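You operate a simulated robot arm through the tools that you are given. There is no shell and no other tool. Be economical: measure what you need, move in short steps, check, and stop when the job is done.

You are at the controls of a simulated robot arm. One attempt, no reset.

Task
Stir one spoonful of yellow dye evenly into the white pot.
Fine: all stands on the mortar bench; use the pale paddle, spill nothing, put spoon and paddle back. Set down upright: white spoon, pale paddle.

It is judged by the outcome, as a careful person would: the job done as asked, and still so three seconds after it is handed in. It fails if anything else is knocked over, pushed out of place, dropped, spilled or broken.

Robot
A 7-joint arm with a two-finger parallel gripper, fixed in place. Base frame: the origin is at the foot of the arm, x ahead of it, y to its left, z up; the work surface is at about z = 0.802. Lengths are in m, angles in degrees, forces in N, time in s.
With the tool pointing down near the work surface it reaches from about 0.24 to 0.68 m from the base axis. Its first joint turns from -66.0 to 66.0 degrees. Payload 2.4 kg.
The TCP is the grasp point between the finger pads, 0.03 m short of the fingertips. In the tool frame z runs along the fingers and y along their closing line. The gripper opens to 0.094 m. The fingers are 0.028 m wide and 0.01 m thick; the gripper's body (0.05 by 0.096 m) begins 0.055 m behind the TCP.
Orientation is told as [roll, pitch, yaw] about the base's x, y, z axes, in that order, counted from this pose: with the fingers straight down and closing along the base's y, the tool's x points along the base's -x, its y along +y and its z along -z.

Tools
- The arm moves only by the tool drive_tool. Its argument "plan" is a list of rows, each a list of 2 entries, a list of its own where there are three numbers: the shift along the tool's x, y, z in units of 150 mm (1.0 is 150 mm), then the turn, a rotation vector about the tool's x, y, z in units of 180 degrees (1.0 is 180 degrees). In form: [[[tx, ty, tz], [wx, wy, wz]], ...]. A call has 1 to 20 rows; each row is the pose to reach, as a shift and turn from the pose commanded when the call began, along the tool's axes at that moment. "fingers" is the finger opening in mm, from 0 to 94, set as the call begins (left out, the last holds). A call with a number of a shift or a turn outside -1 to 1 is refused whole. A row lasts 0.2 s, in which the tool goes at most 0.05 m and 8.6 degrees; a call with a longer step from one row to the next is refused whole, and so is a gripper value outside its range. A pose out of reach is approached as far as the arm can. The call stops where the force on the tool passes 40 N (or 10 N more than at its start, if that is more) or the arm is blocked; 0.2 s more then pass. The fingers move at their own pace (about 0.153 m/s each) and stop on an object; they squeeze with about 21 N. The grip force told is the motor's: it shows also when the fingers shut on nothing. Time passes only in rows, and 0.2 s behind the last, so rows that repeat a pose let the fingers close. The reply holds the time, the measured pose of the TCP, the force on the tool along the base axes, the opening and the grip force, in the units named above and with some noise, with the torque about the TCP (base axes, N m) and any sound that the robot's microphone picked up, and new pictures: "pictures" is both (left out), scene, wrist or none.
- Cameras (640 x 400 px; columns grow to the right, rows downward): "scene" is fixed at [0.0296, 0.4608, 1.4561]; the picture's right is [-0.85, -0.53, 0.00], its down [-0.24, 0.39, -0.89] and it looks along [0.47, -0.76, -0.46] (base axes); focal length 346 px, centre (320, 200). "wrist" rides on the gripper at [0.076, 0.014, -0.102] in the tool frame; the picture's right is [-0.18, 0.98, 0.00], its down [-0.75, -0.14, -0.64] and it looks along [-0.63, -0.12, 0.77] (tool axes); focal length 243 px, centre (320, 200). There is no depth. A picture from a camera that has moved, and an enlarged one, comes with that camera's place and axes in the base frame and with its lens.
- inspect(camera, box): a new picture of the part [left, top, right, bottom] of that camera's present view, enlarged. No time passes.
- finish_job(): hands the job in; it is judged then, once.

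Go step by step. Nothing tells you positions but the pictures and the camera data: compare them with the known pose of the tool, close in by small moves and look again before you grip or let go. The budget is 120 turns and 200 pictures, counting those below and the enlarged ones. Unless the task says otherwise, let go and move clear before handing in, and close with one line.

The tools are called after "Emit:" by a JSON object that holds its "method" and its "body". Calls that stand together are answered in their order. drive_tool: Moves the arm, as the interface text tells. Its arguments: {"type":"object","properties":{"plan":{"type":"array"},"fingers":{"type":"number"},"pictures":{"type":"string","enum":["both","scene","wrist","none"]}},"required":["plan"]} The other tools are called the same way: inspect (camera, box) takes an enlarged picture of a part of a camera's view; finish_job () hands the job in.

At the start:

```text
clock: 0.0
eef_pos: [0.3812, -0.1007, 1.2688]
orientation: [0.1, -0.1, -0.1]
force: [0.0, -0.7, 0.1]
torque: [0.04, 0.0, 0.03]
gripper_width: 0.0941
finger_force: 0.0
```

scene: 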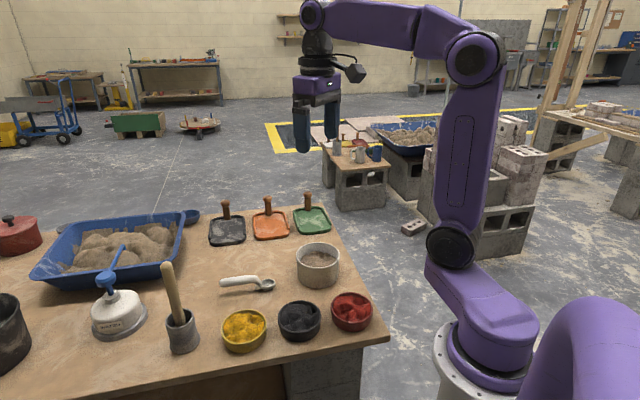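
wrist: 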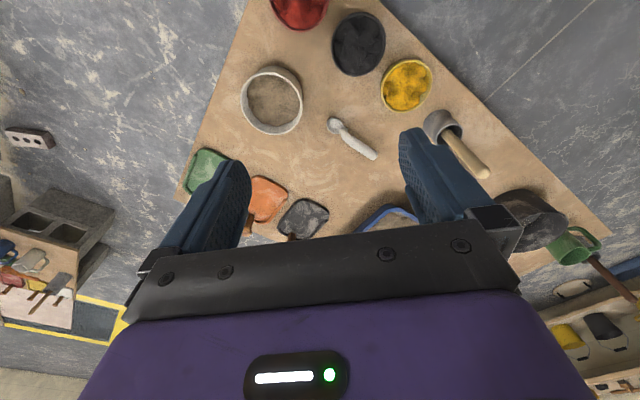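

I see a bench with a white pot (mortar-coloured contents), three dye bowls (yellow, black, red), a white spoon lying on the bench and a wooden paddle standing in a grey holder. I'll enlarge the views to measure.

Emit:
{"method": "inspect", "body": {"camera": "scene", "box": [140, 220, 400, 382]}}

Emit:
{"method": "inspect", "body": {"camera": "wrist", "box": [200, 0, 520, 200]}}

```text
2.46 times, centred on (270, 301) of scene
camera zoom: at [0.0296, 0.4608, 1.4561], right [-0.85, -0.53, 0.0], down [-0.24, 0.39, -0.89], along [0.47, -0.76, -0.46], focal length 853 px, centre (443, -49)
```

zoom: 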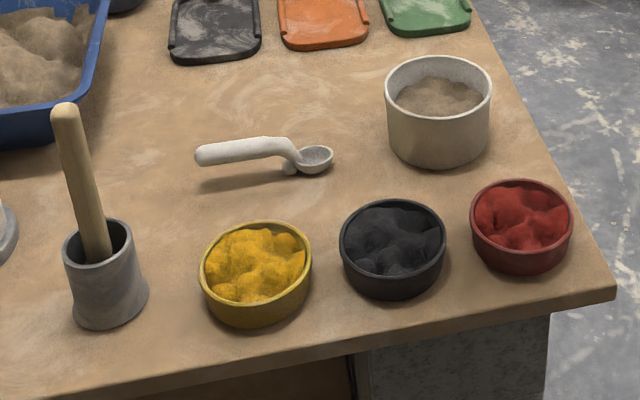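

```text
2.00 times, centred on (360, 100) of wrist
camera zoom: at [0.3044, -0.0861, 1.3722], right [0.18, 0.98, 0.0], down [0.75, -0.14, 0.64], along [0.63, -0.12, -0.77], focal length 485 px, centre (240, 400)
```

zoom: 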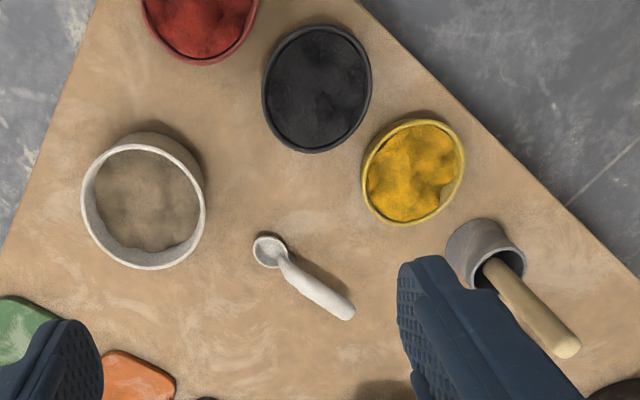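

Emit:
{"method": "inspect", "body": {"camera": "scene", "box": [0, 200, 240, 350]}}

Emit:
{"method": "inspect", "body": {"camera": "scene", "box": [210, 230, 350, 318]}}

```text
2.67 times, centred on (120, 275) of scene
camera zoom: at [0.0296, 0.4608, 1.4561], right [-0.85, -0.53, 0.0], down [-0.24, 0.39, -0.89], along [0.47, -0.76, -0.46], focal length 924 px, centre (853, 0)
```

zoom: 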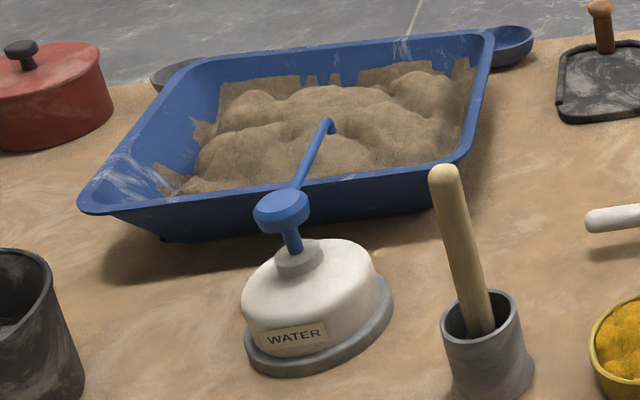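

```text
4.55 times, centred on (280, 274) of scene
camera zoom: at [0.0296, 0.4608, 1.4561], right [-0.85, -0.53, 0.0], down [-0.24, 0.39, -0.89], along [0.47, -0.76, -0.46], focal length 1575 px, centre (502, -136)
```

zoom: 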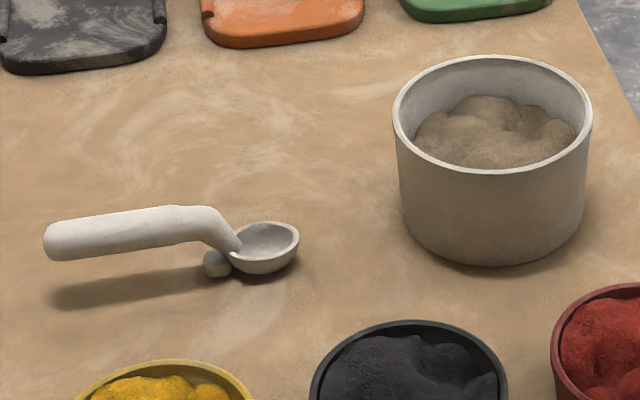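

The dye bowl (yellow) is about (0.476, 0.064), the white pot about (0.452, -0.214) with its rim near z 0.87, the spoon handle end about (0.624, -0.012, 0.842) with the bowl near (0.54, -0.097), and the paddle upright at (0.585, 0.147). I move toward the spoon handle first, turning 45°.

Emit:
{"method": "drive_tool", "body": {"plan": [[[-0.167, 0.078, 0.133], [0, 0, -0.0417]], [[-0.333, 0.156, 0.267], [0, 0, -0.0833]], [[-0.5, 0.233, 0.4], [0, 0, -0.125]], [[-0.667, 0.311, 0.533], [0, 0, -0.1667]], [[-0.833, 0.389, 0.667], [0, 0, -0.2083]], [[-1, 0.467, 0.8], [0, 0, -0.25]]], "fingers": 60}}

```text
clock: 1.4
eef_pos: [0.5316, -0.0288, 1.1485]
orientation: [0.0, 0.0, 45.1]
force: [0.1, -0.2, -0.1]
torque: [0.01, 0.01, 0.01]
gripper_width: 0.0599
finger_force: 0.0
camera wrist: at [0.4671, -0.0743, 1.2515], right [-0.57, 0.82, 0.0], down [0.63, 0.43, 0.64], along [0.53, 0.36, -0.77], focal length 243 px, centre (320, 200)
```

scene: 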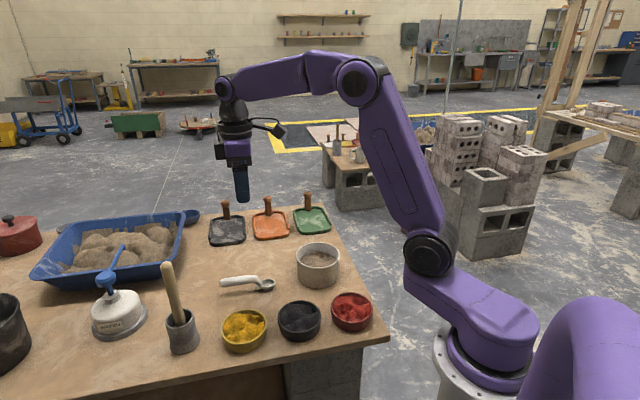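
wrist: 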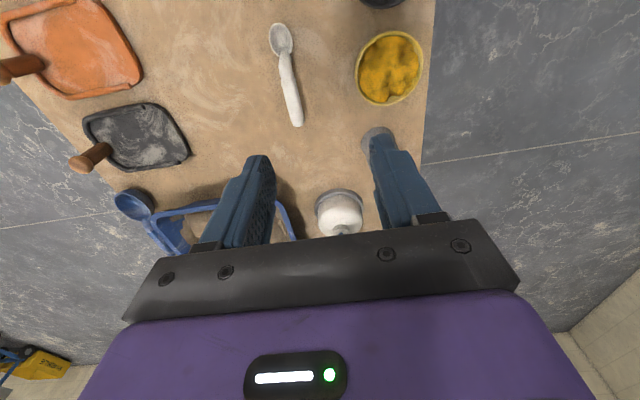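

Emit:
{"method": "drive_tool", "body": {"plan": [[[-0.12, -0.12, 0.2], [0, 0, 0]], [[-0.24, -0.24, 0.4], [0, 0, 0]], [[-0.378, -0.37, 0.6], [0, 0, 0]], [[-0.378, -0.37, 0.8], [0, 0, 0]], [[-0.378, -0.37, 1.0], [0, 0, 0]]], "fingers": 50}}

```text
clock: 2.6
eef_pos: [0.6108, -0.0287, 0.998]
orientation: [0.0, 0.0, 45.0]
force: [-0.3, -0.4, -0.6]
torque: [0.03, -0.01, 0.02]
gripper_width: 0.0501
finger_force: 0.1
camera wrist: at [0.5463, -0.0728, 1.102], right [-0.57, 0.82, 0.0], down [0.63, 0.43, 0.64], along [0.53, 0.36, -0.77], focal length 243 px, centre (320, 200)
```

scene: 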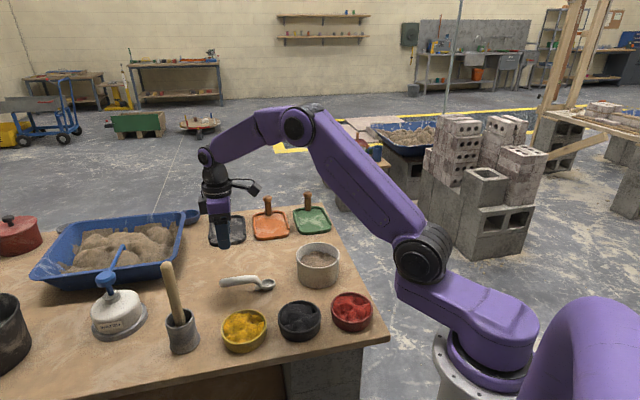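
wrist: 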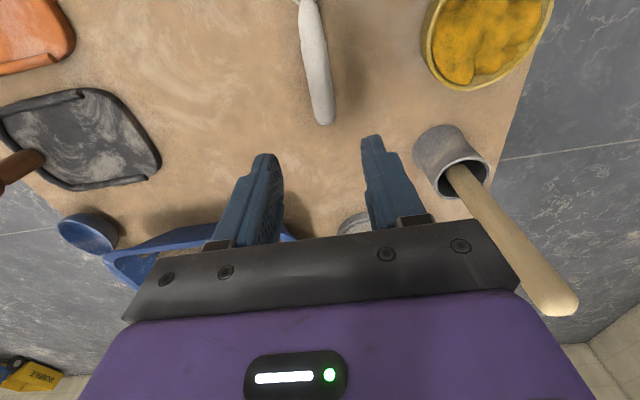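

Emit:
{"method": "drive_tool", "body": {"plan": [[[0, 0, 0.25], [0, 0, 0]], [[0, 0, 0.5], [0, 0, 0]], [[0, 0, 0.7], [0, 0, 0]], [[0, 0, 0.85], [0, 0, 0]], [[0, 0, 1.0], [0, 0, 0]]]}}

Emit:
{"method": "inspect", "body": {"camera": "scene", "box": [180, 230, 340, 330]}}

```text
clock: 3.8
eef_pos: [0.6105, -0.0293, 0.8481]
orientation: [0.0, 0.0, 45.0]
force: [0.2, -0.4, 0.2]
torque: [0.0, 0.01, 0.0]
gripper_width: 0.0498
finger_force: 0.0
camera wrist: at [0.5463, -0.074, 0.9519], right [-0.56, 0.83, 0.0], down [0.63, 0.43, 0.64], along [0.53, 0.36, -0.77], focal length 243 px, centre (320, 200)
```

scene: 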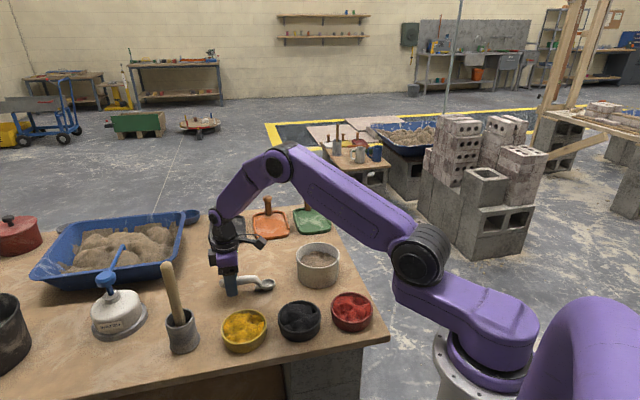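
wrist: 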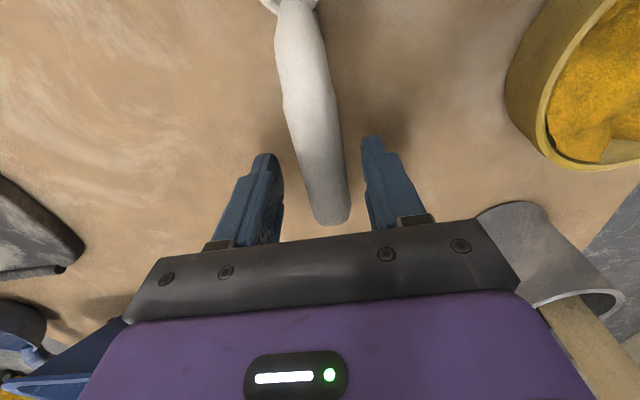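

```text
4.00 times, centred on (260, 280) of scene
camera zoom: at [0.0296, 0.4608, 1.4561], right [-0.85, -0.53, 0.0], down [-0.24, 0.39, -0.89], along [0.47, -0.76, -0.46], focal length 1386 px, centre (560, -120)
```

zoom: 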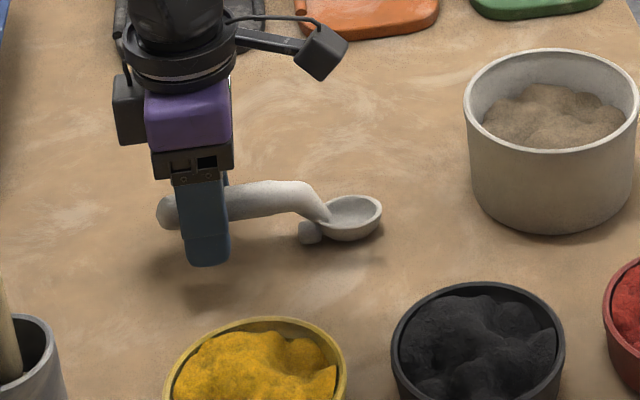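

The handle lies between the fingers; I close the grip and lift a little.

Emit:
{"method": "drive_tool", "body": {"plan": [[[0, 0, 0], [0, 0, 0]], [[0, 0, 0], [0, 0, 0]], [[0, 0, 0], [0, 0, 0]]], "fingers": 0, "pictures": "none"}}

Emit:
{"method": "inspect", "body": {"camera": "scene", "box": [200, 250, 320, 325]}}

Emit:
{"method": "inspect", "body": {"camera": "wrist", "box": [200, 0, 460, 240]}}

```text
clock: 4.6
eef_pos: [0.611, -0.0302, 0.8491]
orientation: [-0.1, 0.0, 45.0]
force: [0.8, -0.3, -0.7]
torque: [0.04, -0.04, 0.02]
gripper_width: 0.0282
finger_force: 21.0
```

```text
5.33 times, centred on (260, 288) of scene
camera zoom: at [0.0296, 0.4608, 1.4561], right [-0.85, -0.53, 0.0], down [-0.24, 0.39, -0.89], along [0.47, -0.76, -0.46], focal length 1848 px, centre (640, -267)
```

zoom: 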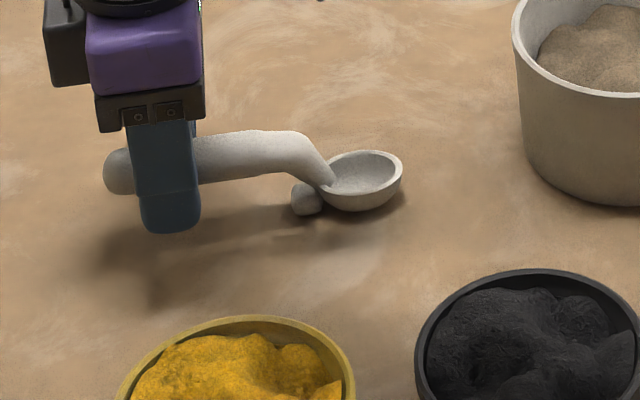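

```text
1.67 times, centred on (330, 120) of wrist
camera zoom: at [0.5463, -0.074, 0.9521], right [-0.56, 0.83, 0.0], down [0.63, 0.43, 0.64], along [0.53, 0.36, -0.77], focal length 404 px, centre (303, 333)
```

zoom: 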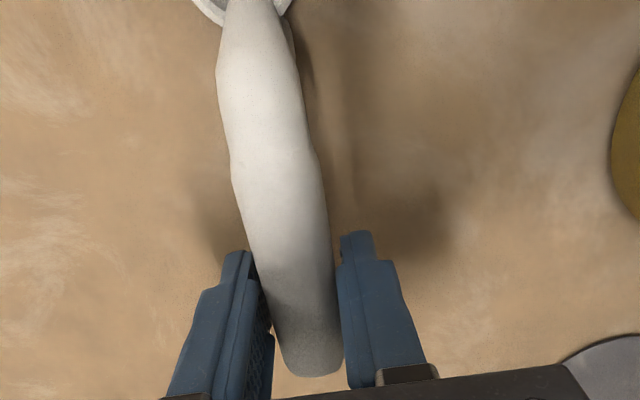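

The spoon is gripped. I lift it 12 cm and swing it so that the handle comes from the side away from the paddle, above the yellow dye.

Emit:
{"method": "drive_tool", "body": {"plan": [[[0, 0, -0.1], [0, 0, 0]], [[0, 0, -0.3], [0, 0, 0]], [[0, 0, -0.55], [0, 0, 0]], [[0, 0, -0.8], [0, 0, 0]], [[0.018, 0.037, -0.8], [0, 0, 0.0417]], [[0.037, 0.073, -0.8], [0, 0, 0.0833]], [[0.055, 0.11, -0.8], [0, 0, 0.125]], [[0.074, 0.146, -0.8], [0, 0, 0.1667]], [[0.092, 0.183, -0.8], [0, 0, 0.2083]], [[0.11, 0.22, -0.8], [0, 0, 0.25]], [[0.129, 0.256, -0.8], [0, 0, 0.2917]], [[0.147, 0.293, -0.8], [0, 0, 0.3333]], [[0.166, 0.329, -0.8], [0, 0, 0.375]], [[0.184, 0.366, -0.8], [0, 0, 0.4167]], [[0.203, 0.402, -0.8], [0, 0, 0.4583]], [[0.221, 0.439, -0.8], [0, 0, 0.5]]]}}

Emit:
{"method": "inspect", "body": {"camera": "scene", "box": [180, 230, 340, 360]}}

```text
clock: 8.0
eef_pos: [0.5415, -0.0075, 0.9695]
orientation: [0.0, 0.0, -45.1]
force: [-0.1, -0.1, -1.1]
torque: [-0.05, -0.07, 0.01]
gripper_width: 0.0279
finger_force: 20.8
camera wrist: at [0.4964, 0.0576, 1.0723], right [0.83, 0.56, 0.0], down [0.43, -0.63, 0.64], along [0.36, -0.53, -0.77], focal length 243 px, centre (320, 200)
```

scene: 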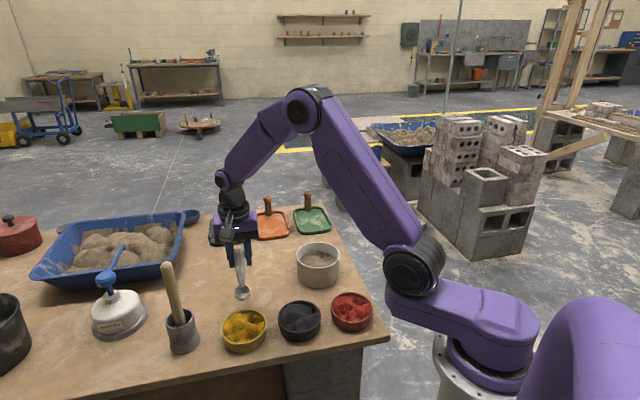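
wrist: 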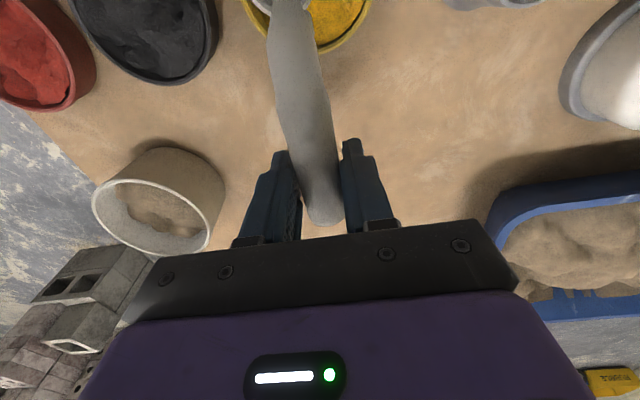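

```text
3.08 times, centred on (260, 295) of scene
camera zoom: at [0.0296, 0.4608, 1.4561], right [-0.85, -0.53, 0.0], down [-0.24, 0.39, -0.89], along [0.47, -0.76, -0.46], focal length 1066 px, centre (505, -92)
```

zoom: 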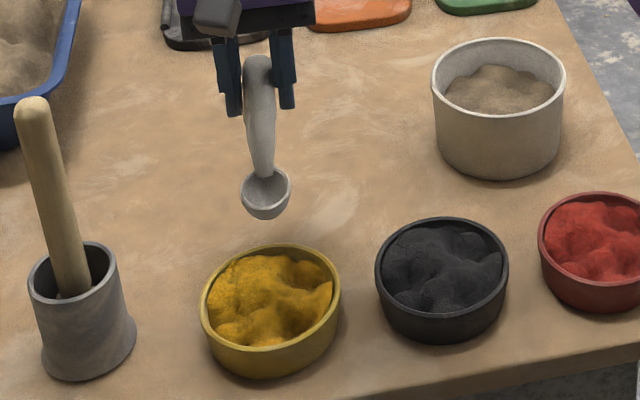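

The spoon's bowl sits about 0.101 ahead of and 0.024 below the grasp point. I tip it 25° nose-down and bring it just above the dye to check alignment.

Emit:
{"method": "drive_tool", "body": {"plan": [[[0.02, 0.015, 0.05], [0, -0.0463, 0]], [[0.04, 0.03, 0.12], [0, -0.0927, 0]], [[0.063, 0.047, 0.2], [0, -0.139, 0]], [[0.063, 0.047, 0.263], [0, -0.139, 0]]]}}

Emit:
{"method": "inspect", "body": {"camera": "scene", "box": [180, 260, 308, 360]}}

Emit:
{"method": "inspect", "body": {"camera": "wrist", "box": [180, 0, 440, 200]}}

```text
clock: 9.0
eef_pos: [0.5392, 0.0043, 0.9293]
orientation: [0.1, -25.1, -45.1]
force: [0.1, -0.4, -0.4]
torque: [-0.08, -0.06, 0.01]
gripper_width: 0.028
finger_force: 20.9
camera wrist: at [0.4691, 0.0953, 0.9908], right [0.81, 0.58, 0.08], down [0.19, -0.39, 0.9], along [0.55, -0.72, -0.43], focal length 243 px, centre (320, 200)
```

scene: 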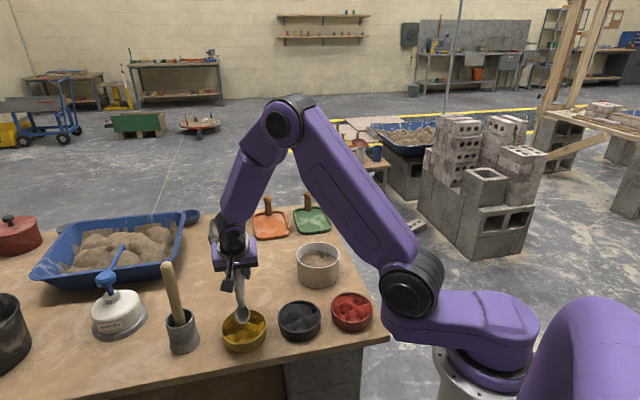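
wrist: 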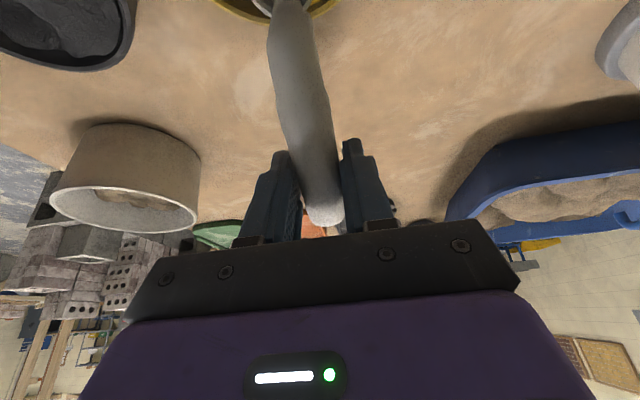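

```text
4.00 times, centred on (244, 310) of scene
camera zoom: at [0.0296, 0.4608, 1.4561], right [-0.85, -0.53, 0.0], down [-0.24, 0.39, -0.89], along [0.47, -0.76, -0.46], focal length 1386 px, centre (624, -240)
```

zoom: 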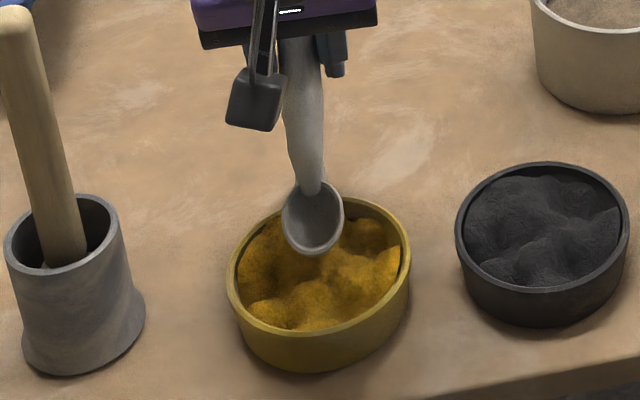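

```text
2.00 times, centred on (310, 100) of wrist
camera zoom: at [0.4691, 0.0953, 0.9908], right [0.81, 0.58, 0.08], down [0.19, -0.39, 0.9], along [0.55, -0.72, -0.43], focal length 485 px, centre (340, 400)
```

zoom: 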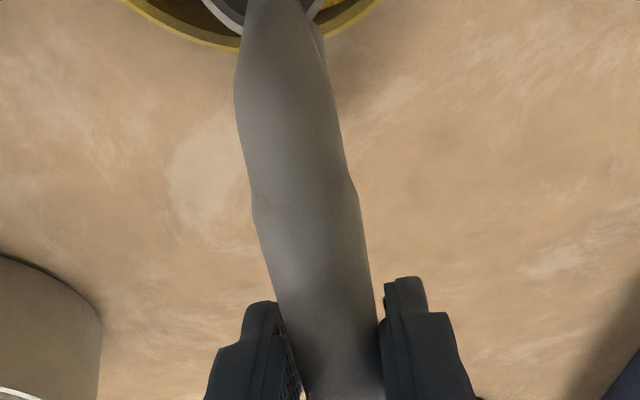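

Aligned over the dye. Now I dip, push forward and level the spoon within the dye.

Emit:
{"method": "drive_tool", "body": {"plan": [[[0.0451, 0, 0.0966], [0, 0, 0]], [[0.0902, 0, 0.1933], [0, 0, 0]], [[0.1321, 0, 0.1884], [0, 0, 0]], [[0.1683, 0, 0.1715], [0, 0, 0]], [[0.1684, 0, 0.2473], [0, 0.0463, 0]], [[0.1853, 0, 0.3402], [0, 0.0927, 0]], [[0.2039, 0, 0.4367], [0, 0.139, 0]]]}}

Emit:
{"method": "inspect", "body": {"camera": "scene", "box": [180, 260, 308, 360]}}

```text
clock: 10.6
eef_pos: [0.5404, 0.0059, 0.8564]
orientation: [0.0, 0.1, -44.9]
force: [0.4, 0.1, -0.5]
torque: [-0.06, -0.06, 0.02]
gripper_width: 0.028
finger_force: 21.2
camera wrist: at [0.4952, 0.0692, 0.9601], right [0.82, 0.57, 0.0], down [0.43, -0.63, 0.64], along [0.36, -0.53, -0.77], focal length 243 px, centre (320, 200)
```

scene: 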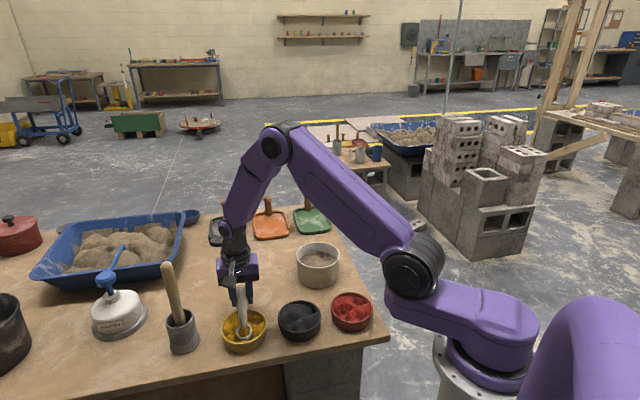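
wrist: 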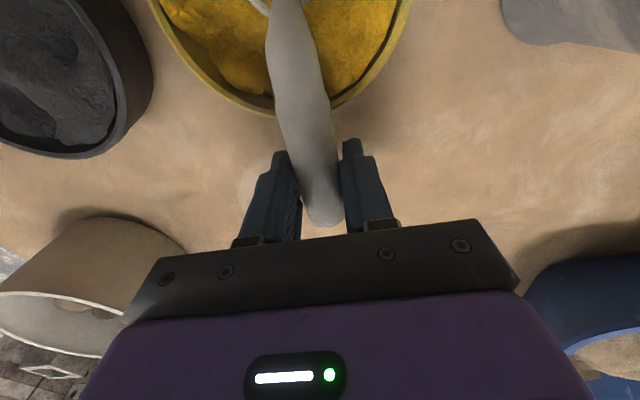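

```text
4.00 times, centred on (244, 310) of scene
camera zoom: at [0.0296, 0.4608, 1.4561], right [-0.85, -0.53, 0.0], down [-0.24, 0.39, -0.89], along [0.47, -0.76, -0.46], focal length 1386 px, centre (624, -240)
```

zoom: 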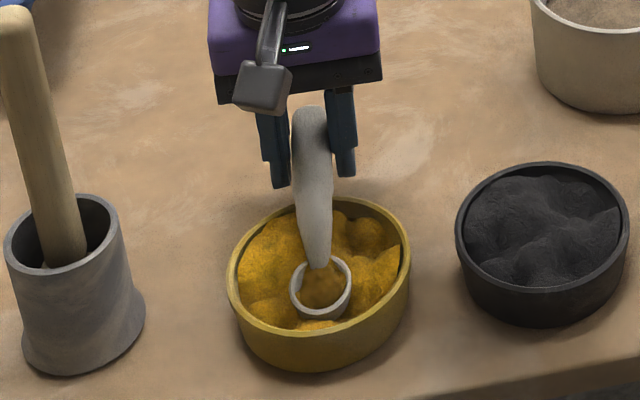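

The spoon bowl is in the dye and appears filled. I lift it straight up, level and slowly.

Emit:
{"method": "drive_tool", "body": {"plan": [[[0, 0, -0.06], [0, 0, 0]], [[0, 0, -0.14], [0, 0, 0]], [[0, 0, -0.24], [0, 0, 0]], [[0, 0, -0.36], [0, 0, 0]], [[0, 0, -0.48], [0, 0, 0]], [[0, 0, -0.6], [0, 0, 0]], [[0, 0, -0.7], [0, 0, 0]], [[0, 0, -0.75], [0, 0, 0]]], "pictures": "scene"}}

Emit:
{"method": "inspect", "body": {"camera": "scene", "box": [180, 260, 308, 360]}}

```text
clock: 12.4
eef_pos: [0.5389, 0.0053, 0.97]
orientation: [0.0, -0.1, -45.0]
force: [-0.6, 0.5, -1.3]
torque: [-0.08, -0.06, -0.01]
gripper_width: 0.0281
finger_force: 20.8
```

scene: 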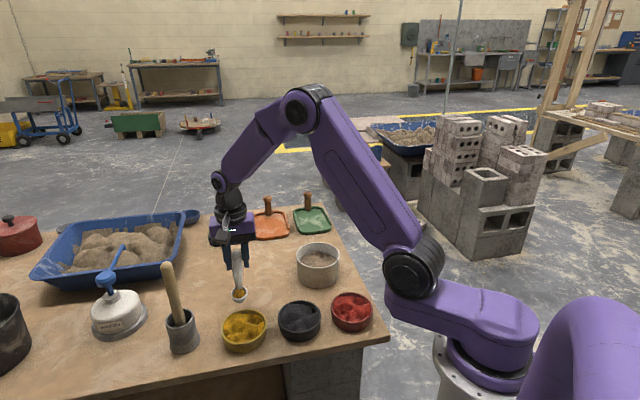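

```text
4.00 times, centred on (244, 310) of scene
camera zoom: at [0.0296, 0.4608, 1.4561], right [-0.85, -0.53, 0.0], down [-0.24, 0.39, -0.89], along [0.47, -0.76, -0.46], focal length 1386 px, centre (624, -240)
```

zoom: 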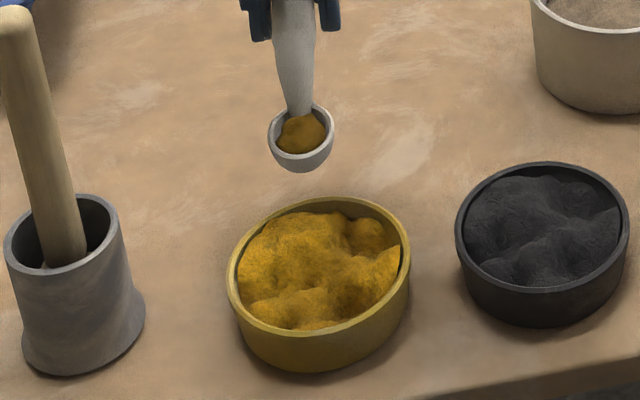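

A clean mounded spoonful. I carry it level to beside the white pot, spoon bowl over the pot.

Emit:
{"method": "drive_tool", "body": {"plan": [[[-0.03, -0.026, -0.01], [0, 0, -0.008]], [[-0.1, -0.087, -0.02], [0, 0, -0.025]], [[-0.2, -0.173, -0.03], [0, 0, -0.051]], [[-0.3, -0.26, -0.04], [0, 0, -0.076]], [[-0.4, -0.346, -0.05], [0, 0, -0.102]], [[-0.5, -0.433, -0.06], [0, 0, -0.127]], [[-0.6, -0.52, -0.07], [0, 0, -0.152]], [[-0.7, -0.606, -0.07], [0, 0, -0.178]], [[-0.8, -0.693, -0.07], [0, 0, -0.203]], [[-0.89, -0.771, -0.07], [0, 0, -0.226]], [[-0.96, -0.831, -0.07], [0, 0, -0.244]], [[-0.985, -0.853, -0.07], [0, 0, -0.25]]]}}

Emit:
{"method": "inspect", "body": {"camera": "scene", "box": [200, 220, 376, 330]}}

```text
clock: 15.0
eef_pos: [0.5526, -0.1897, 0.9807]
orientation: [0.0, -0.1, 0.2]
force: [0.5, 0.5, -0.3]
torque: [-0.03, -0.06, -0.03]
gripper_width: 0.028
finger_force: 20.5
camera wrist: at [0.4763, -0.1756, 1.0834], right [0.18, 0.98, 0.0], down [0.75, -0.14, 0.64], along [0.63, -0.12, -0.77], focal length 243 px, centre (320, 200)
```

scene: 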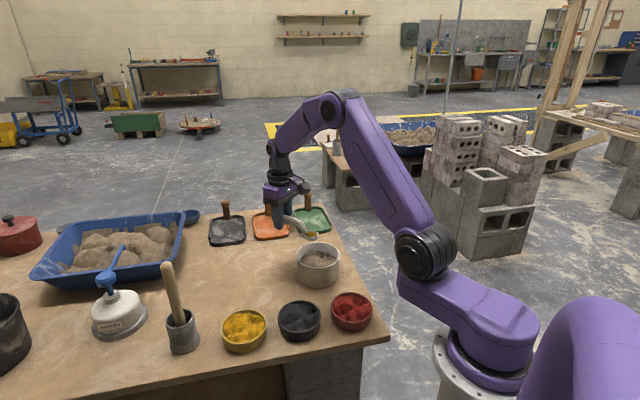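
wrist: 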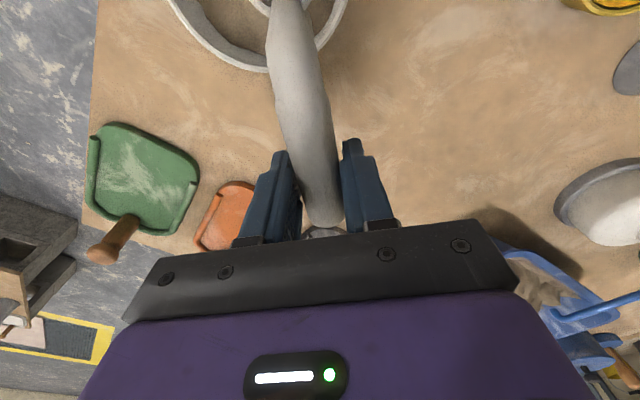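

```text
3.64 times, centred on (288, 275) of scene
camera zoom: at [0.0296, 0.4608, 1.4561], right [-0.85, -0.53, 0.0], down [-0.24, 0.39, -0.89], along [0.47, -0.76, -0.46], focal length 1260 px, centre (436, -73)
```

zoom: 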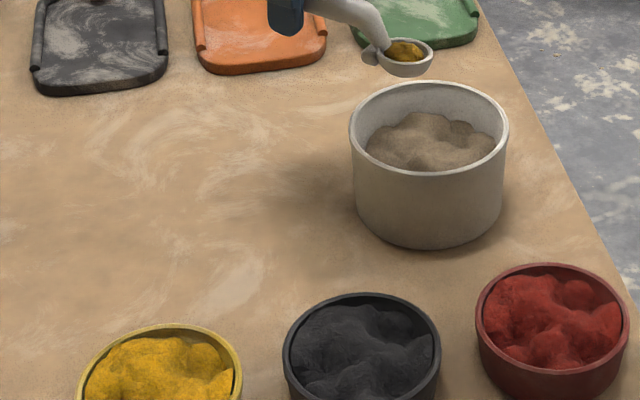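

Now I start tipping the spoon sideways about its handle, with its bowl over the pot centre, in two stages.

Emit:
{"method": "drive_tool", "body": {"plan": [[[0, -0.03, 0.05], [0, 0, 0]], [[0, -0.07, 0.12], [0, 0, 0]], [[0, -0.1, 0.167], [0, 0, 0]], [[0, -0.1, 0.167], [0.04, 0, 0]], [[0, -0.1, 0.167], [0.08, 0, 0]], [[0, -0.1, 0.167], [0.12, 0, 0]], [[0, -0.1, 0.167], [0.16, 0, 0]], [[0, -0.1, 0.167], [0.2, 0, 0]]], "pictures": "scene"}}

Emit:
{"method": "inspect", "body": {"camera": "scene", "box": [200, 200, 376, 310]}}

```text
clock: 16.8
eef_pos: [0.5526, -0.2042, 0.9544]
orientation: [-36.2, -0.1, 0.0]
force: [0.1, -0.9, -1.2]
torque: [0.0, -0.05, 0.0]
gripper_width: 0.0279
finger_force: 21.0
```

scene: 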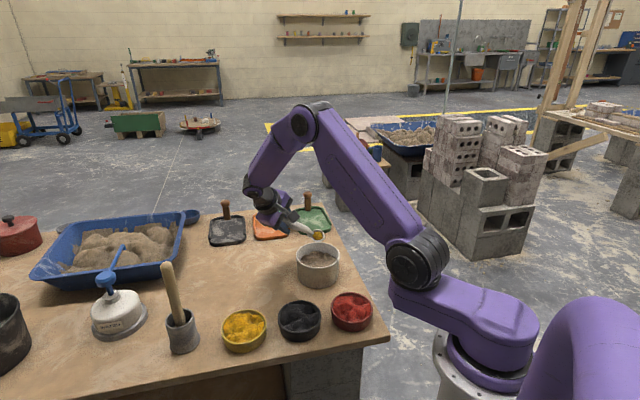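

```text
3.64 times, centred on (288, 255) of scene
camera zoom: at [0.0296, 0.4608, 1.4561], right [-0.85, -0.53, 0.0], down [-0.24, 0.39, -0.89], along [0.47, -0.76, -0.46], focal length 1260 px, centre (436, 0)
```

zoom: 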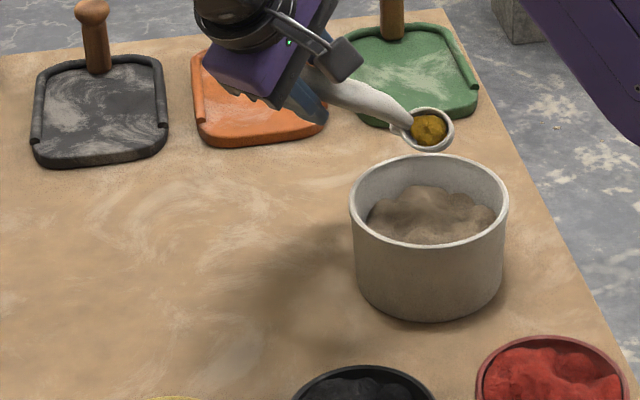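

Emit:
{"method": "drive_tool", "body": {"plan": [[[0, 0, 0], [0.0445, 0, 0]], [[0, 0, 0], [0.089, 0, 0]], [[0, 0, 0], [0.1335, 0, 0]], [[0, 0, 0], [0.178, 0, 0]], [[0, 0, 0], [0.2225, 0, 0]], [[0, 0, 0], [0.267, 0, 0]], [[0, 0, 0], [0.3115, 0, 0]], [[0, 0, 0], [0.356, 0, 0]], [[0, 0, 0], [0.356, 0, 0]]], "pictures": "scene"}}

Emit:
{"method": "inspect", "body": {"camera": "scene", "box": [200, 200, 376, 310]}}

```text
clock: 18.8
eef_pos: [0.554, -0.2045, 0.9553]
orientation: [-100.2, -0.1, 0.1]
force: [-0.3, 0.0, -1.4]
torque: [0.01, -0.05, -0.02]
gripper_width: 0.028
finger_force: 21.0
```

scene: 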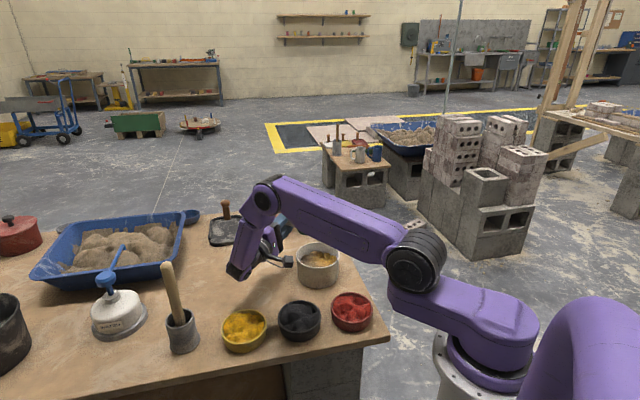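

```text
3.64 times, centred on (288, 255) of scene
camera zoom: at [0.0296, 0.4608, 1.4561], right [-0.85, -0.53, 0.0], down [-0.24, 0.39, -0.89], along [0.47, -0.76, -0.46], focal length 1260 px, centre (436, 0)
```

zoom: 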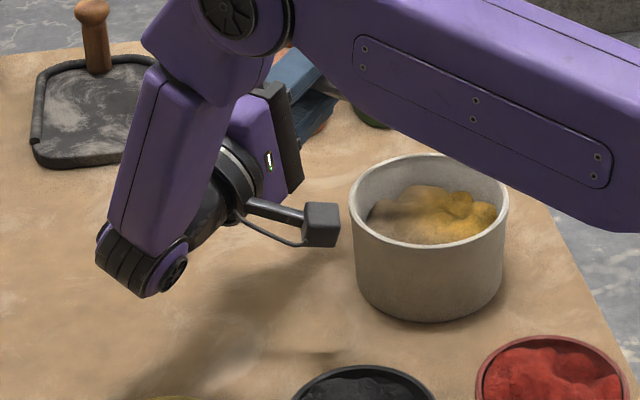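

The dye has fallen into the pot. I roll back over the pot and check that the spoon is empty.

Emit:
{"method": "drive_tool", "body": {"plan": [[[0, 0, 0], [-0.0445, 0, 0]], [[0, 0, 0], [-0.089, 0, 0]], [[0, 0, 0], [-0.1335, 0, 0]], [[0, 0, 0], [-0.178, 0, 0]], [[0, 0, 0], [-0.2225, 0, 0]], [[0, 0, 0], [-0.267, 0, 0]], [[0, 0, 0], [-0.3115, 0, 0]], [[0, 0, 0], [-0.356, 0, 0]]], "pictures": "none"}}

Emit:
{"method": "inspect", "body": {"camera": "scene", "box": [200, 200, 376, 310]}}

```text
clock: 20.6
eef_pos: [0.5519, -0.2041, 0.9544]
orientation: [-35.9, 0.1, 0.0]
force: [-0.2, 0.4, -0.5]
torque: [0.05, -0.06, -0.01]
gripper_width: 0.0281
finger_force: 20.4
```

```text
3.64 times, centred on (288, 255) of scene
camera zoom: at [0.0296, 0.4608, 1.4561], right [-0.85, -0.53, 0.0], down [-0.24, 0.39, -0.89], along [0.47, -0.76, -0.46], focal length 1260 px, centre (436, 0)
```

zoom: 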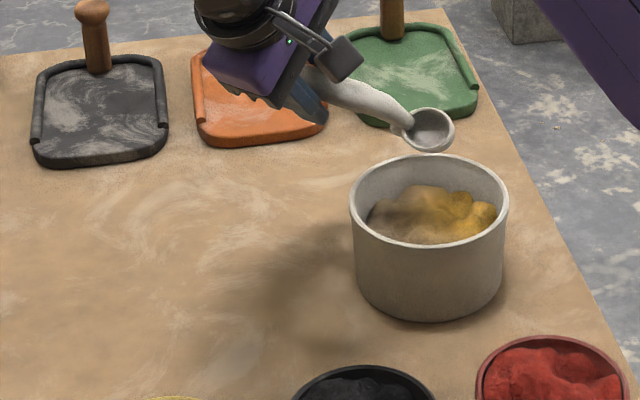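

The spoon is empty. I level it and lift.

Emit:
{"method": "drive_tool", "body": {"plan": [[[0, 0, 0], [-0.04, 0, 0]], [[0, 0, 0], [-0.08, 0, 0]], [[0, 0, 0], [-0.12, 0, 0]], [[0, 0, 0], [-0.16, 0, 0]], [[0, 0, 0], [-0.2, 0, 0]]], "pictures": "none"}}

```text
clock: 21.8
eef_pos: [0.5526, -0.2042, 0.9546]
orientation: [0.1, 0.0, 0.0]
force: [-0.5, -0.6, -0.1]
torque: [0.04, -0.08, 0.0]
gripper_width: 0.0278
finger_force: 21.2
```

Emit:
{"method": "drive_tool", "body": {"plan": [[[0, 0, -0.2], [0, 0, 0]], [[-0.065, 0.167, -0.2], [0, 0, -0.0417]], [[-0.13, 0.333, -0.2], [0, 0, -0.0833]], [[-0.195, 0.5, -0.2], [0, 0, -0.125]], [[-0.26, 0.667, -0.2], [0, 0, -0.1667]], [[-0.325, 0.833, -0.2], [0, 0, -0.2083]], [[-0.389, 1.0, -0.2], [0, 0, -0.25]]], "pictures": "none"}}

```text
clock: 23.4
eef_pos: [0.6118, -0.0545, 0.9852]
orientation: [0.0, 0.0, 45.1]
force: [0.3, 0.0, -1.6]
torque: [0.06, 0.01, -0.01]
gripper_width: 0.0278
finger_force: 20.9
```

Emit:
{"method": "drive_tool", "body": {"plan": [[[-0.112, 0.119, 0], [0, 0, 0]], [[-0.112, 0.119, 0.25], [0, 0, 0]], [[-0.112, 0.119, 0.5], [0, 0, 0]], [[-0.112, 0.119, 0.7], [0, 0, 0]], [[-0.112, 0.119, 0.82], [0, 0, 0]], [[-0.112, 0.119, 0.87], [0, 0, 0]], [[-0.112, 0.119, 0.9], [0, 0, 0]]], "pictures": "none"}}

Emit:
{"method": "inspect", "body": {"camera": "scene", "box": [200, 250, 320, 325]}}

```text
clock: 25.0
eef_pos: [0.611, -0.0285, 0.8498]
orientation: [0.0, 0.1, 45.1]
force: [0.1, 0.6, -1.4]
torque: [0.05, -0.07, 0.0]
gripper_width: 0.0278
finger_force: 21.0
```

```text
5.33 times, centred on (260, 288) of scene
camera zoom: at [0.0296, 0.4608, 1.4561], right [-0.85, -0.53, 0.0], down [-0.24, 0.39, -0.89], along [0.47, -0.76, -0.46], focal length 1848 px, centre (640, -267)
```

zoom: 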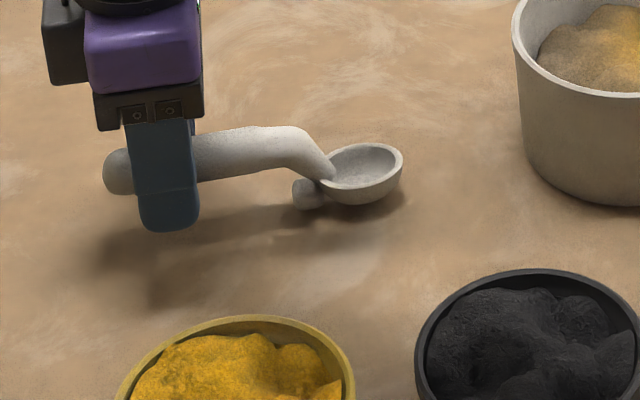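

It's still about 3 mm up; I lower to touch.

Emit:
{"method": "drive_tool", "body": {"plan": [[[0, 0, 0.01], [0, 0, 0]], [[0, 0, 0.018], [0, 0, 0]]], "pictures": "none"}}

Emit:
{"method": "inspect", "body": {"camera": "scene", "box": [200, 250, 320, 325]}}

```text
clock: 25.6
eef_pos: [0.6107, -0.0296, 0.8476]
orientation: [0.0, 0.0, 45.0]
force: [-0.5, 0.3, -1.2]
torque: [0.09, -0.03, 0.01]
gripper_width: 0.0278
finger_force: 21.0
```

```text
5.33 times, centred on (260, 288) of scene
camera zoom: at [0.0296, 0.4608, 1.4561], right [-0.85, -0.53, 0.0], down [-0.24, 0.39, -0.89], along [0.47, -0.76, -0.46], focal length 1848 px, centre (640, -267)
```

zoom: 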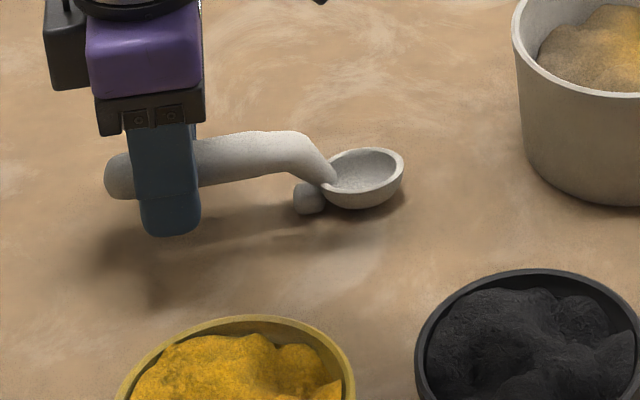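

Emit:
{"method": "drive_tool", "body": {"plan": [[[0, 0, 0.005], [0, 0, 0]], [[0, 0, 0.01], [0, 0, 0]], [[0, 0, 0.01], [0, 0, 0]]], "pictures": "none"}}

Emit:
{"method": "inspect", "body": {"camera": "scene", "box": [200, 250, 320, 325]}}

```text
clock: 26.4
eef_pos: [0.6116, -0.0297, 0.8457]
orientation: [-0.1, -0.1, 45.0]
force: [1.4, 0.5, 10.7]
torque: [-0.35, 0.37, -0.02]
gripper_width: 0.0278
finger_force: 20.4
```

```text
5.33 times, centred on (260, 288) of scene
camera zoom: at [0.0294, 0.4608, 1.4561], right [-0.85, -0.53, 0.0], down [-0.24, 0.39, -0.89], along [0.47, -0.76, -0.46], focal length 1848 px, centre (640, -267)
```

zoom: 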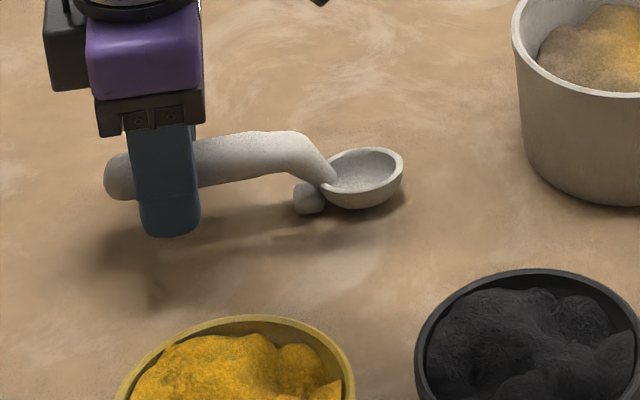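

Contact. I ease off slightly, open the fingers and rise.

Emit:
{"method": "drive_tool", "body": {"plan": [[[0, 0, -0.006], [0, 0, 0]], [[0, 0, -0.006], [0, 0, 0]]], "pictures": "none"}}

Emit:
{"method": "drive_tool", "body": {"plan": [[[0, 0, 0], [0, 0, 0]], [[0, 0, 0], [0, 0, 0]]], "fingers": 50, "pictures": "none"}}

Emit:
{"method": "inspect", "body": {"camera": "scene", "box": [200, 250, 320, 325]}}

Emit:
{"method": "drive_tool", "body": {"plan": [[[0, 0, -0.1], [0, 0, 0]], [[0, 0, -0.3], [0, 0, 0]], [[0, 0, -0.6], [0, 0, 0]], [[0, 0, -0.8], [0, 0, 0]], [[0, 0, -1.0], [0, 0, 0]]], "pictures": "both"}}

Emit:
{"method": "inspect", "body": {"camera": "scene", "box": [140, 250, 260, 365]}}

```text
clock: 27.0
eef_pos: [0.611, -0.03, 0.8469]
orientation: [0.1, 0.0, 45.0]
force: [1.0, 0.9, 0.5]
torque: [-0.05, -0.02, 0.07]
gripper_width: 0.028
finger_force: 20.5
```

```text
clock: 27.6
eef_pos: [0.6105, -0.0294, 0.8453]
orientation: [-0.1, 0.0, 45.0]
force: [0.4, -0.4, -0.2]
torque: [0.01, 0.01, -0.01]
gripper_width: 0.05
finger_force: 0.1
```

```text
5.33 times, centred on (260, 288) of scene
camera zoom: at [0.0296, 0.4608, 1.4561], right [-0.85, -0.53, 0.0], down [-0.24, 0.39, -0.89], along [0.47, -0.76, -0.46], focal length 1848 px, centre (640, -267)
```

zoom: 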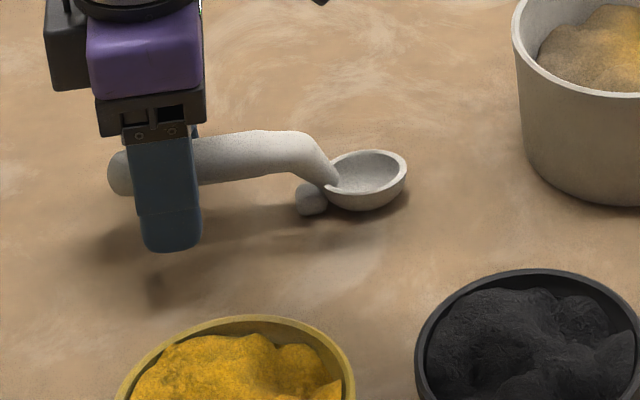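

```text
clock: 28.8
eef_pos: [0.6116, -0.0298, 0.9968]
orientation: [0.0, 0.1, 45.0]
force: [-0.7, 0.0, -0.9]
torque: [0.02, -0.02, 0.03]
gripper_width: 0.0499
finger_force: 0.1
camera wrist: at [0.5469, -0.0739, 1.1002], right [-0.56, 0.83, 0.0], down [0.63, 0.43, 0.64], along [0.53, 0.36, -0.77], focal length 243 px, centre (320, 200)
```

scene: 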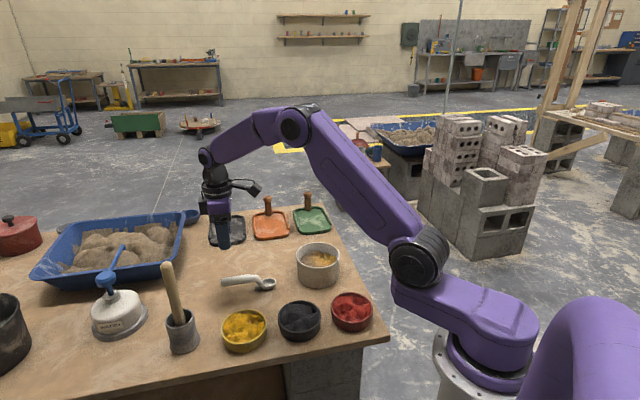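
wrist: 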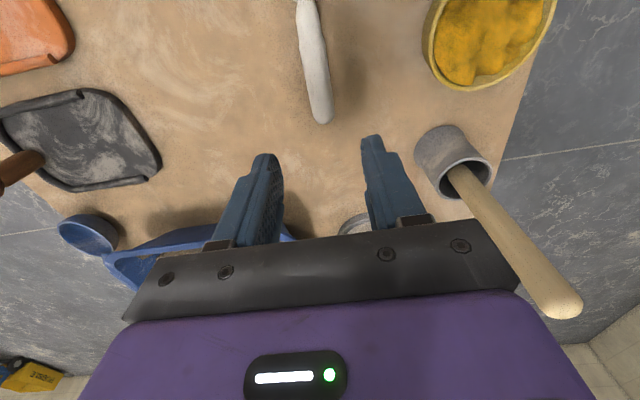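

```text
3.48 times, centred on (200, 308) of scene
camera zoom: at [0.0296, 0.4608, 1.4561], right [-0.85, -0.53, 0.0], down [-0.24, 0.39, -0.89], along [0.47, -0.76, -0.46], focal length 1205 px, centre (737, -174)
```

zoom: 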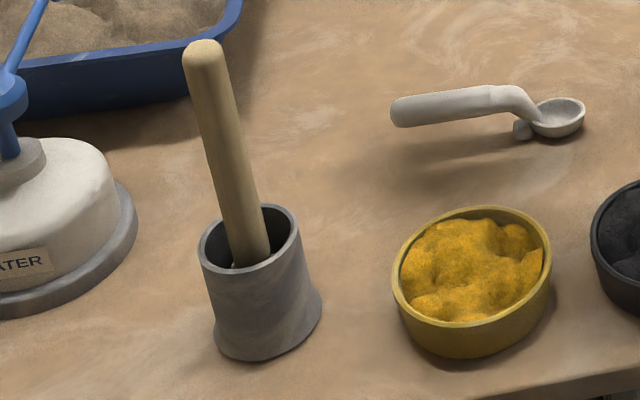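

The spoon is back where it was. The paddle is vertical at about (0.586, 0.1455), with its top at z ≈ 1.02; I go above it with fingers open.

Emit:
{"method": "drive_tool", "body": {"plan": [[[0, 0, -0.31], [0, 0, 0]], [[0, 0, -0.62], [0, 0, 0]], [[-0.118, 0.158, -0.62], [0, 0, 0.0417]], [[-0.235, 0.316, -0.62], [0, 0, 0.0833]], [[-0.353, 0.474, -0.62], [0, 0, 0.125]], [[-0.471, 0.631, -0.62], [0, 0, 0.1667]], [[-0.588, 0.789, -0.62], [0, 0, 0.2083]], [[-0.706, 0.947, -0.62], [0, 0, 0.25]]], "fingers": 70}}

Emit:
{"method": "inspect", "body": {"camera": "scene", "box": [100, 220, 260, 360]}}

```text
clock: 30.6
eef_pos: [0.5854, 0.1455, 1.089]
orientation: [0.0, 0.0, -0.1]
force: [0.2, -0.6, -0.1]
torque: [-0.01, 0.0, -0.04]
gripper_width: 0.07
finger_force: 0.1
camera wrist: at [0.5088, 0.1597, 1.1925], right [0.19, 0.98, 0.0], down [0.75, -0.14, 0.64], along [0.63, -0.12, -0.77], focal length 243 px, centre (320, 200)
```

scene: 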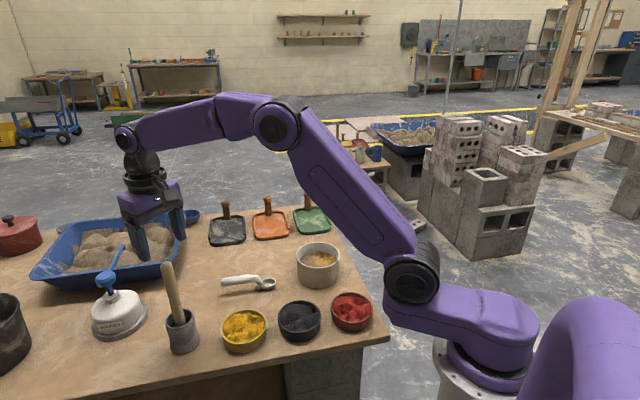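
wrist: 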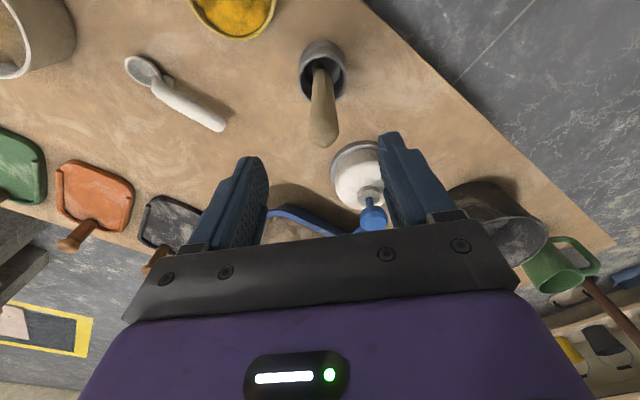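

```text
2.86 times, centred on (180, 290) of scene
camera zoom: at [0.0296, 0.4608, 1.4561], right [-0.85, -0.53, 0.0], down [-0.24, 0.39, -0.89], along [0.47, -0.76, -0.46], focal length 990 px, centre (720, -57)
```

zoom: 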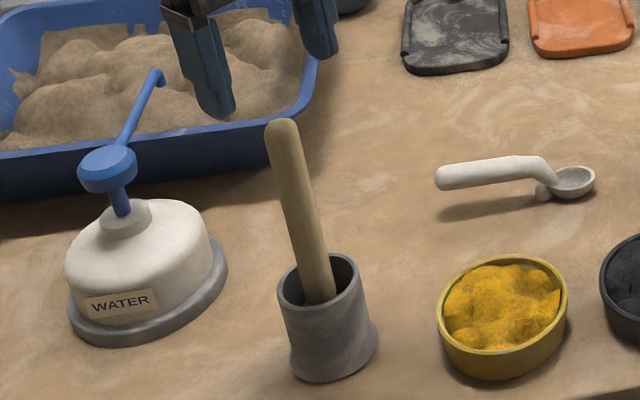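

Aligned over the paddle. I descend along the handle and grip it.

Emit:
{"method": "drive_tool", "body": {"plan": [[[-0.01, 0.0, 0.2], [0, 0, 0]], [[-0.01, 0.0, 0.4], [0, 0, 0]], [[-0.01, 0.0, 0.6], [0, 0, 0]], [[-0.01, 0.0, 0.73], [0, 0, 0]]], "pictures": "wrist"}}

Emit:
{"method": "inspect", "body": {"camera": "scene", "box": [120, 240, 230, 360]}}

```text
clock: 31.6
eef_pos: [0.5877, 0.1446, 0.98]
orientation: [0.1, -0.1, 0.0]
force: [-0.7, 0.3, 0.8]
torque: [0.04, -0.01, 0.01]
gripper_width: 0.07
finger_force: 0.0
camera wrist: at [0.5104, 0.1588, 1.0828], right [0.18, 0.98, 0.0], down [0.75, -0.14, 0.64], along [0.63, -0.12, -0.77], focal length 243 px, centre (320, 200)
```

wrist: 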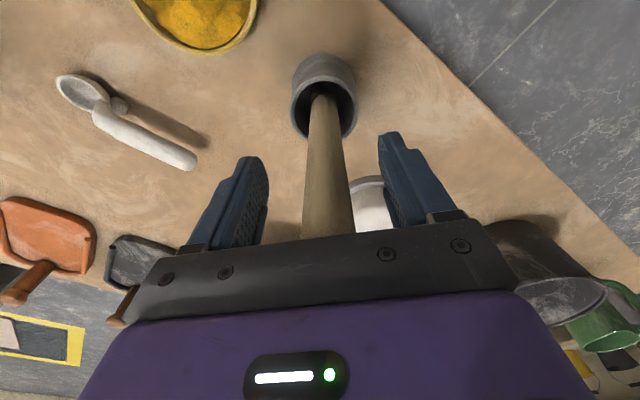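

```text
3.33 times, centred on (175, 300) of scene
camera zoom: at [0.0296, 0.4608, 1.4561], right [-0.85, -0.53, 0.0], down [-0.24, 0.39, -0.89], along [0.47, -0.76, -0.46], focal length 1155 px, centre (803, -133)
```

zoom: 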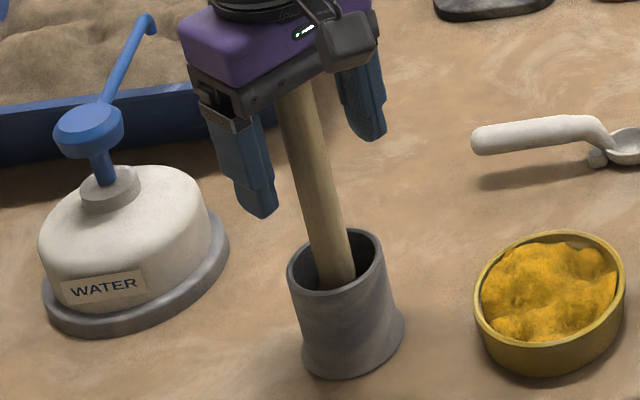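

Emit:
{"method": "drive_tool", "body": {"plan": [[[0, 0, 0], [0, 0, 0]], [[0, 0, 0], [0, 0, 0]], [[0, 0, 0], [0, 0, 0]]], "fingers": 0, "pictures": "wrist"}}

```text
clock: 32.4
eef_pos: [0.5875, 0.1457, 0.9792]
orientation: [0.1, 0.0, 0.0]
force: [0.0, 0.2, 0.2]
torque: [-0.01, -0.02, -0.02]
gripper_width: 0.03
finger_force: 20.5
camera wrist: at [0.5103, 0.1588, 1.0831], right [0.18, 0.98, 0.0], down [0.75, -0.14, 0.64], along [0.63, -0.12, -0.77], focal length 243 px, centre (320, 200)
```

wrist: 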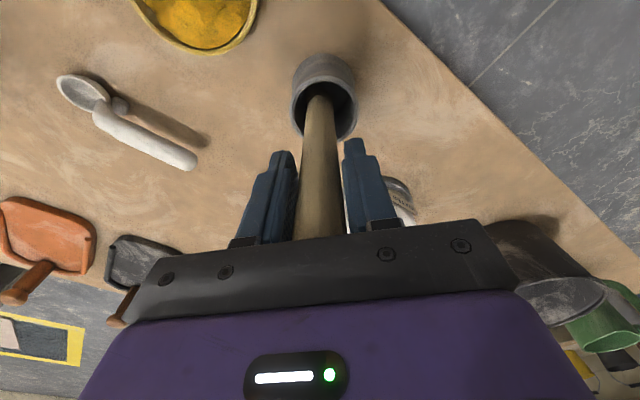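

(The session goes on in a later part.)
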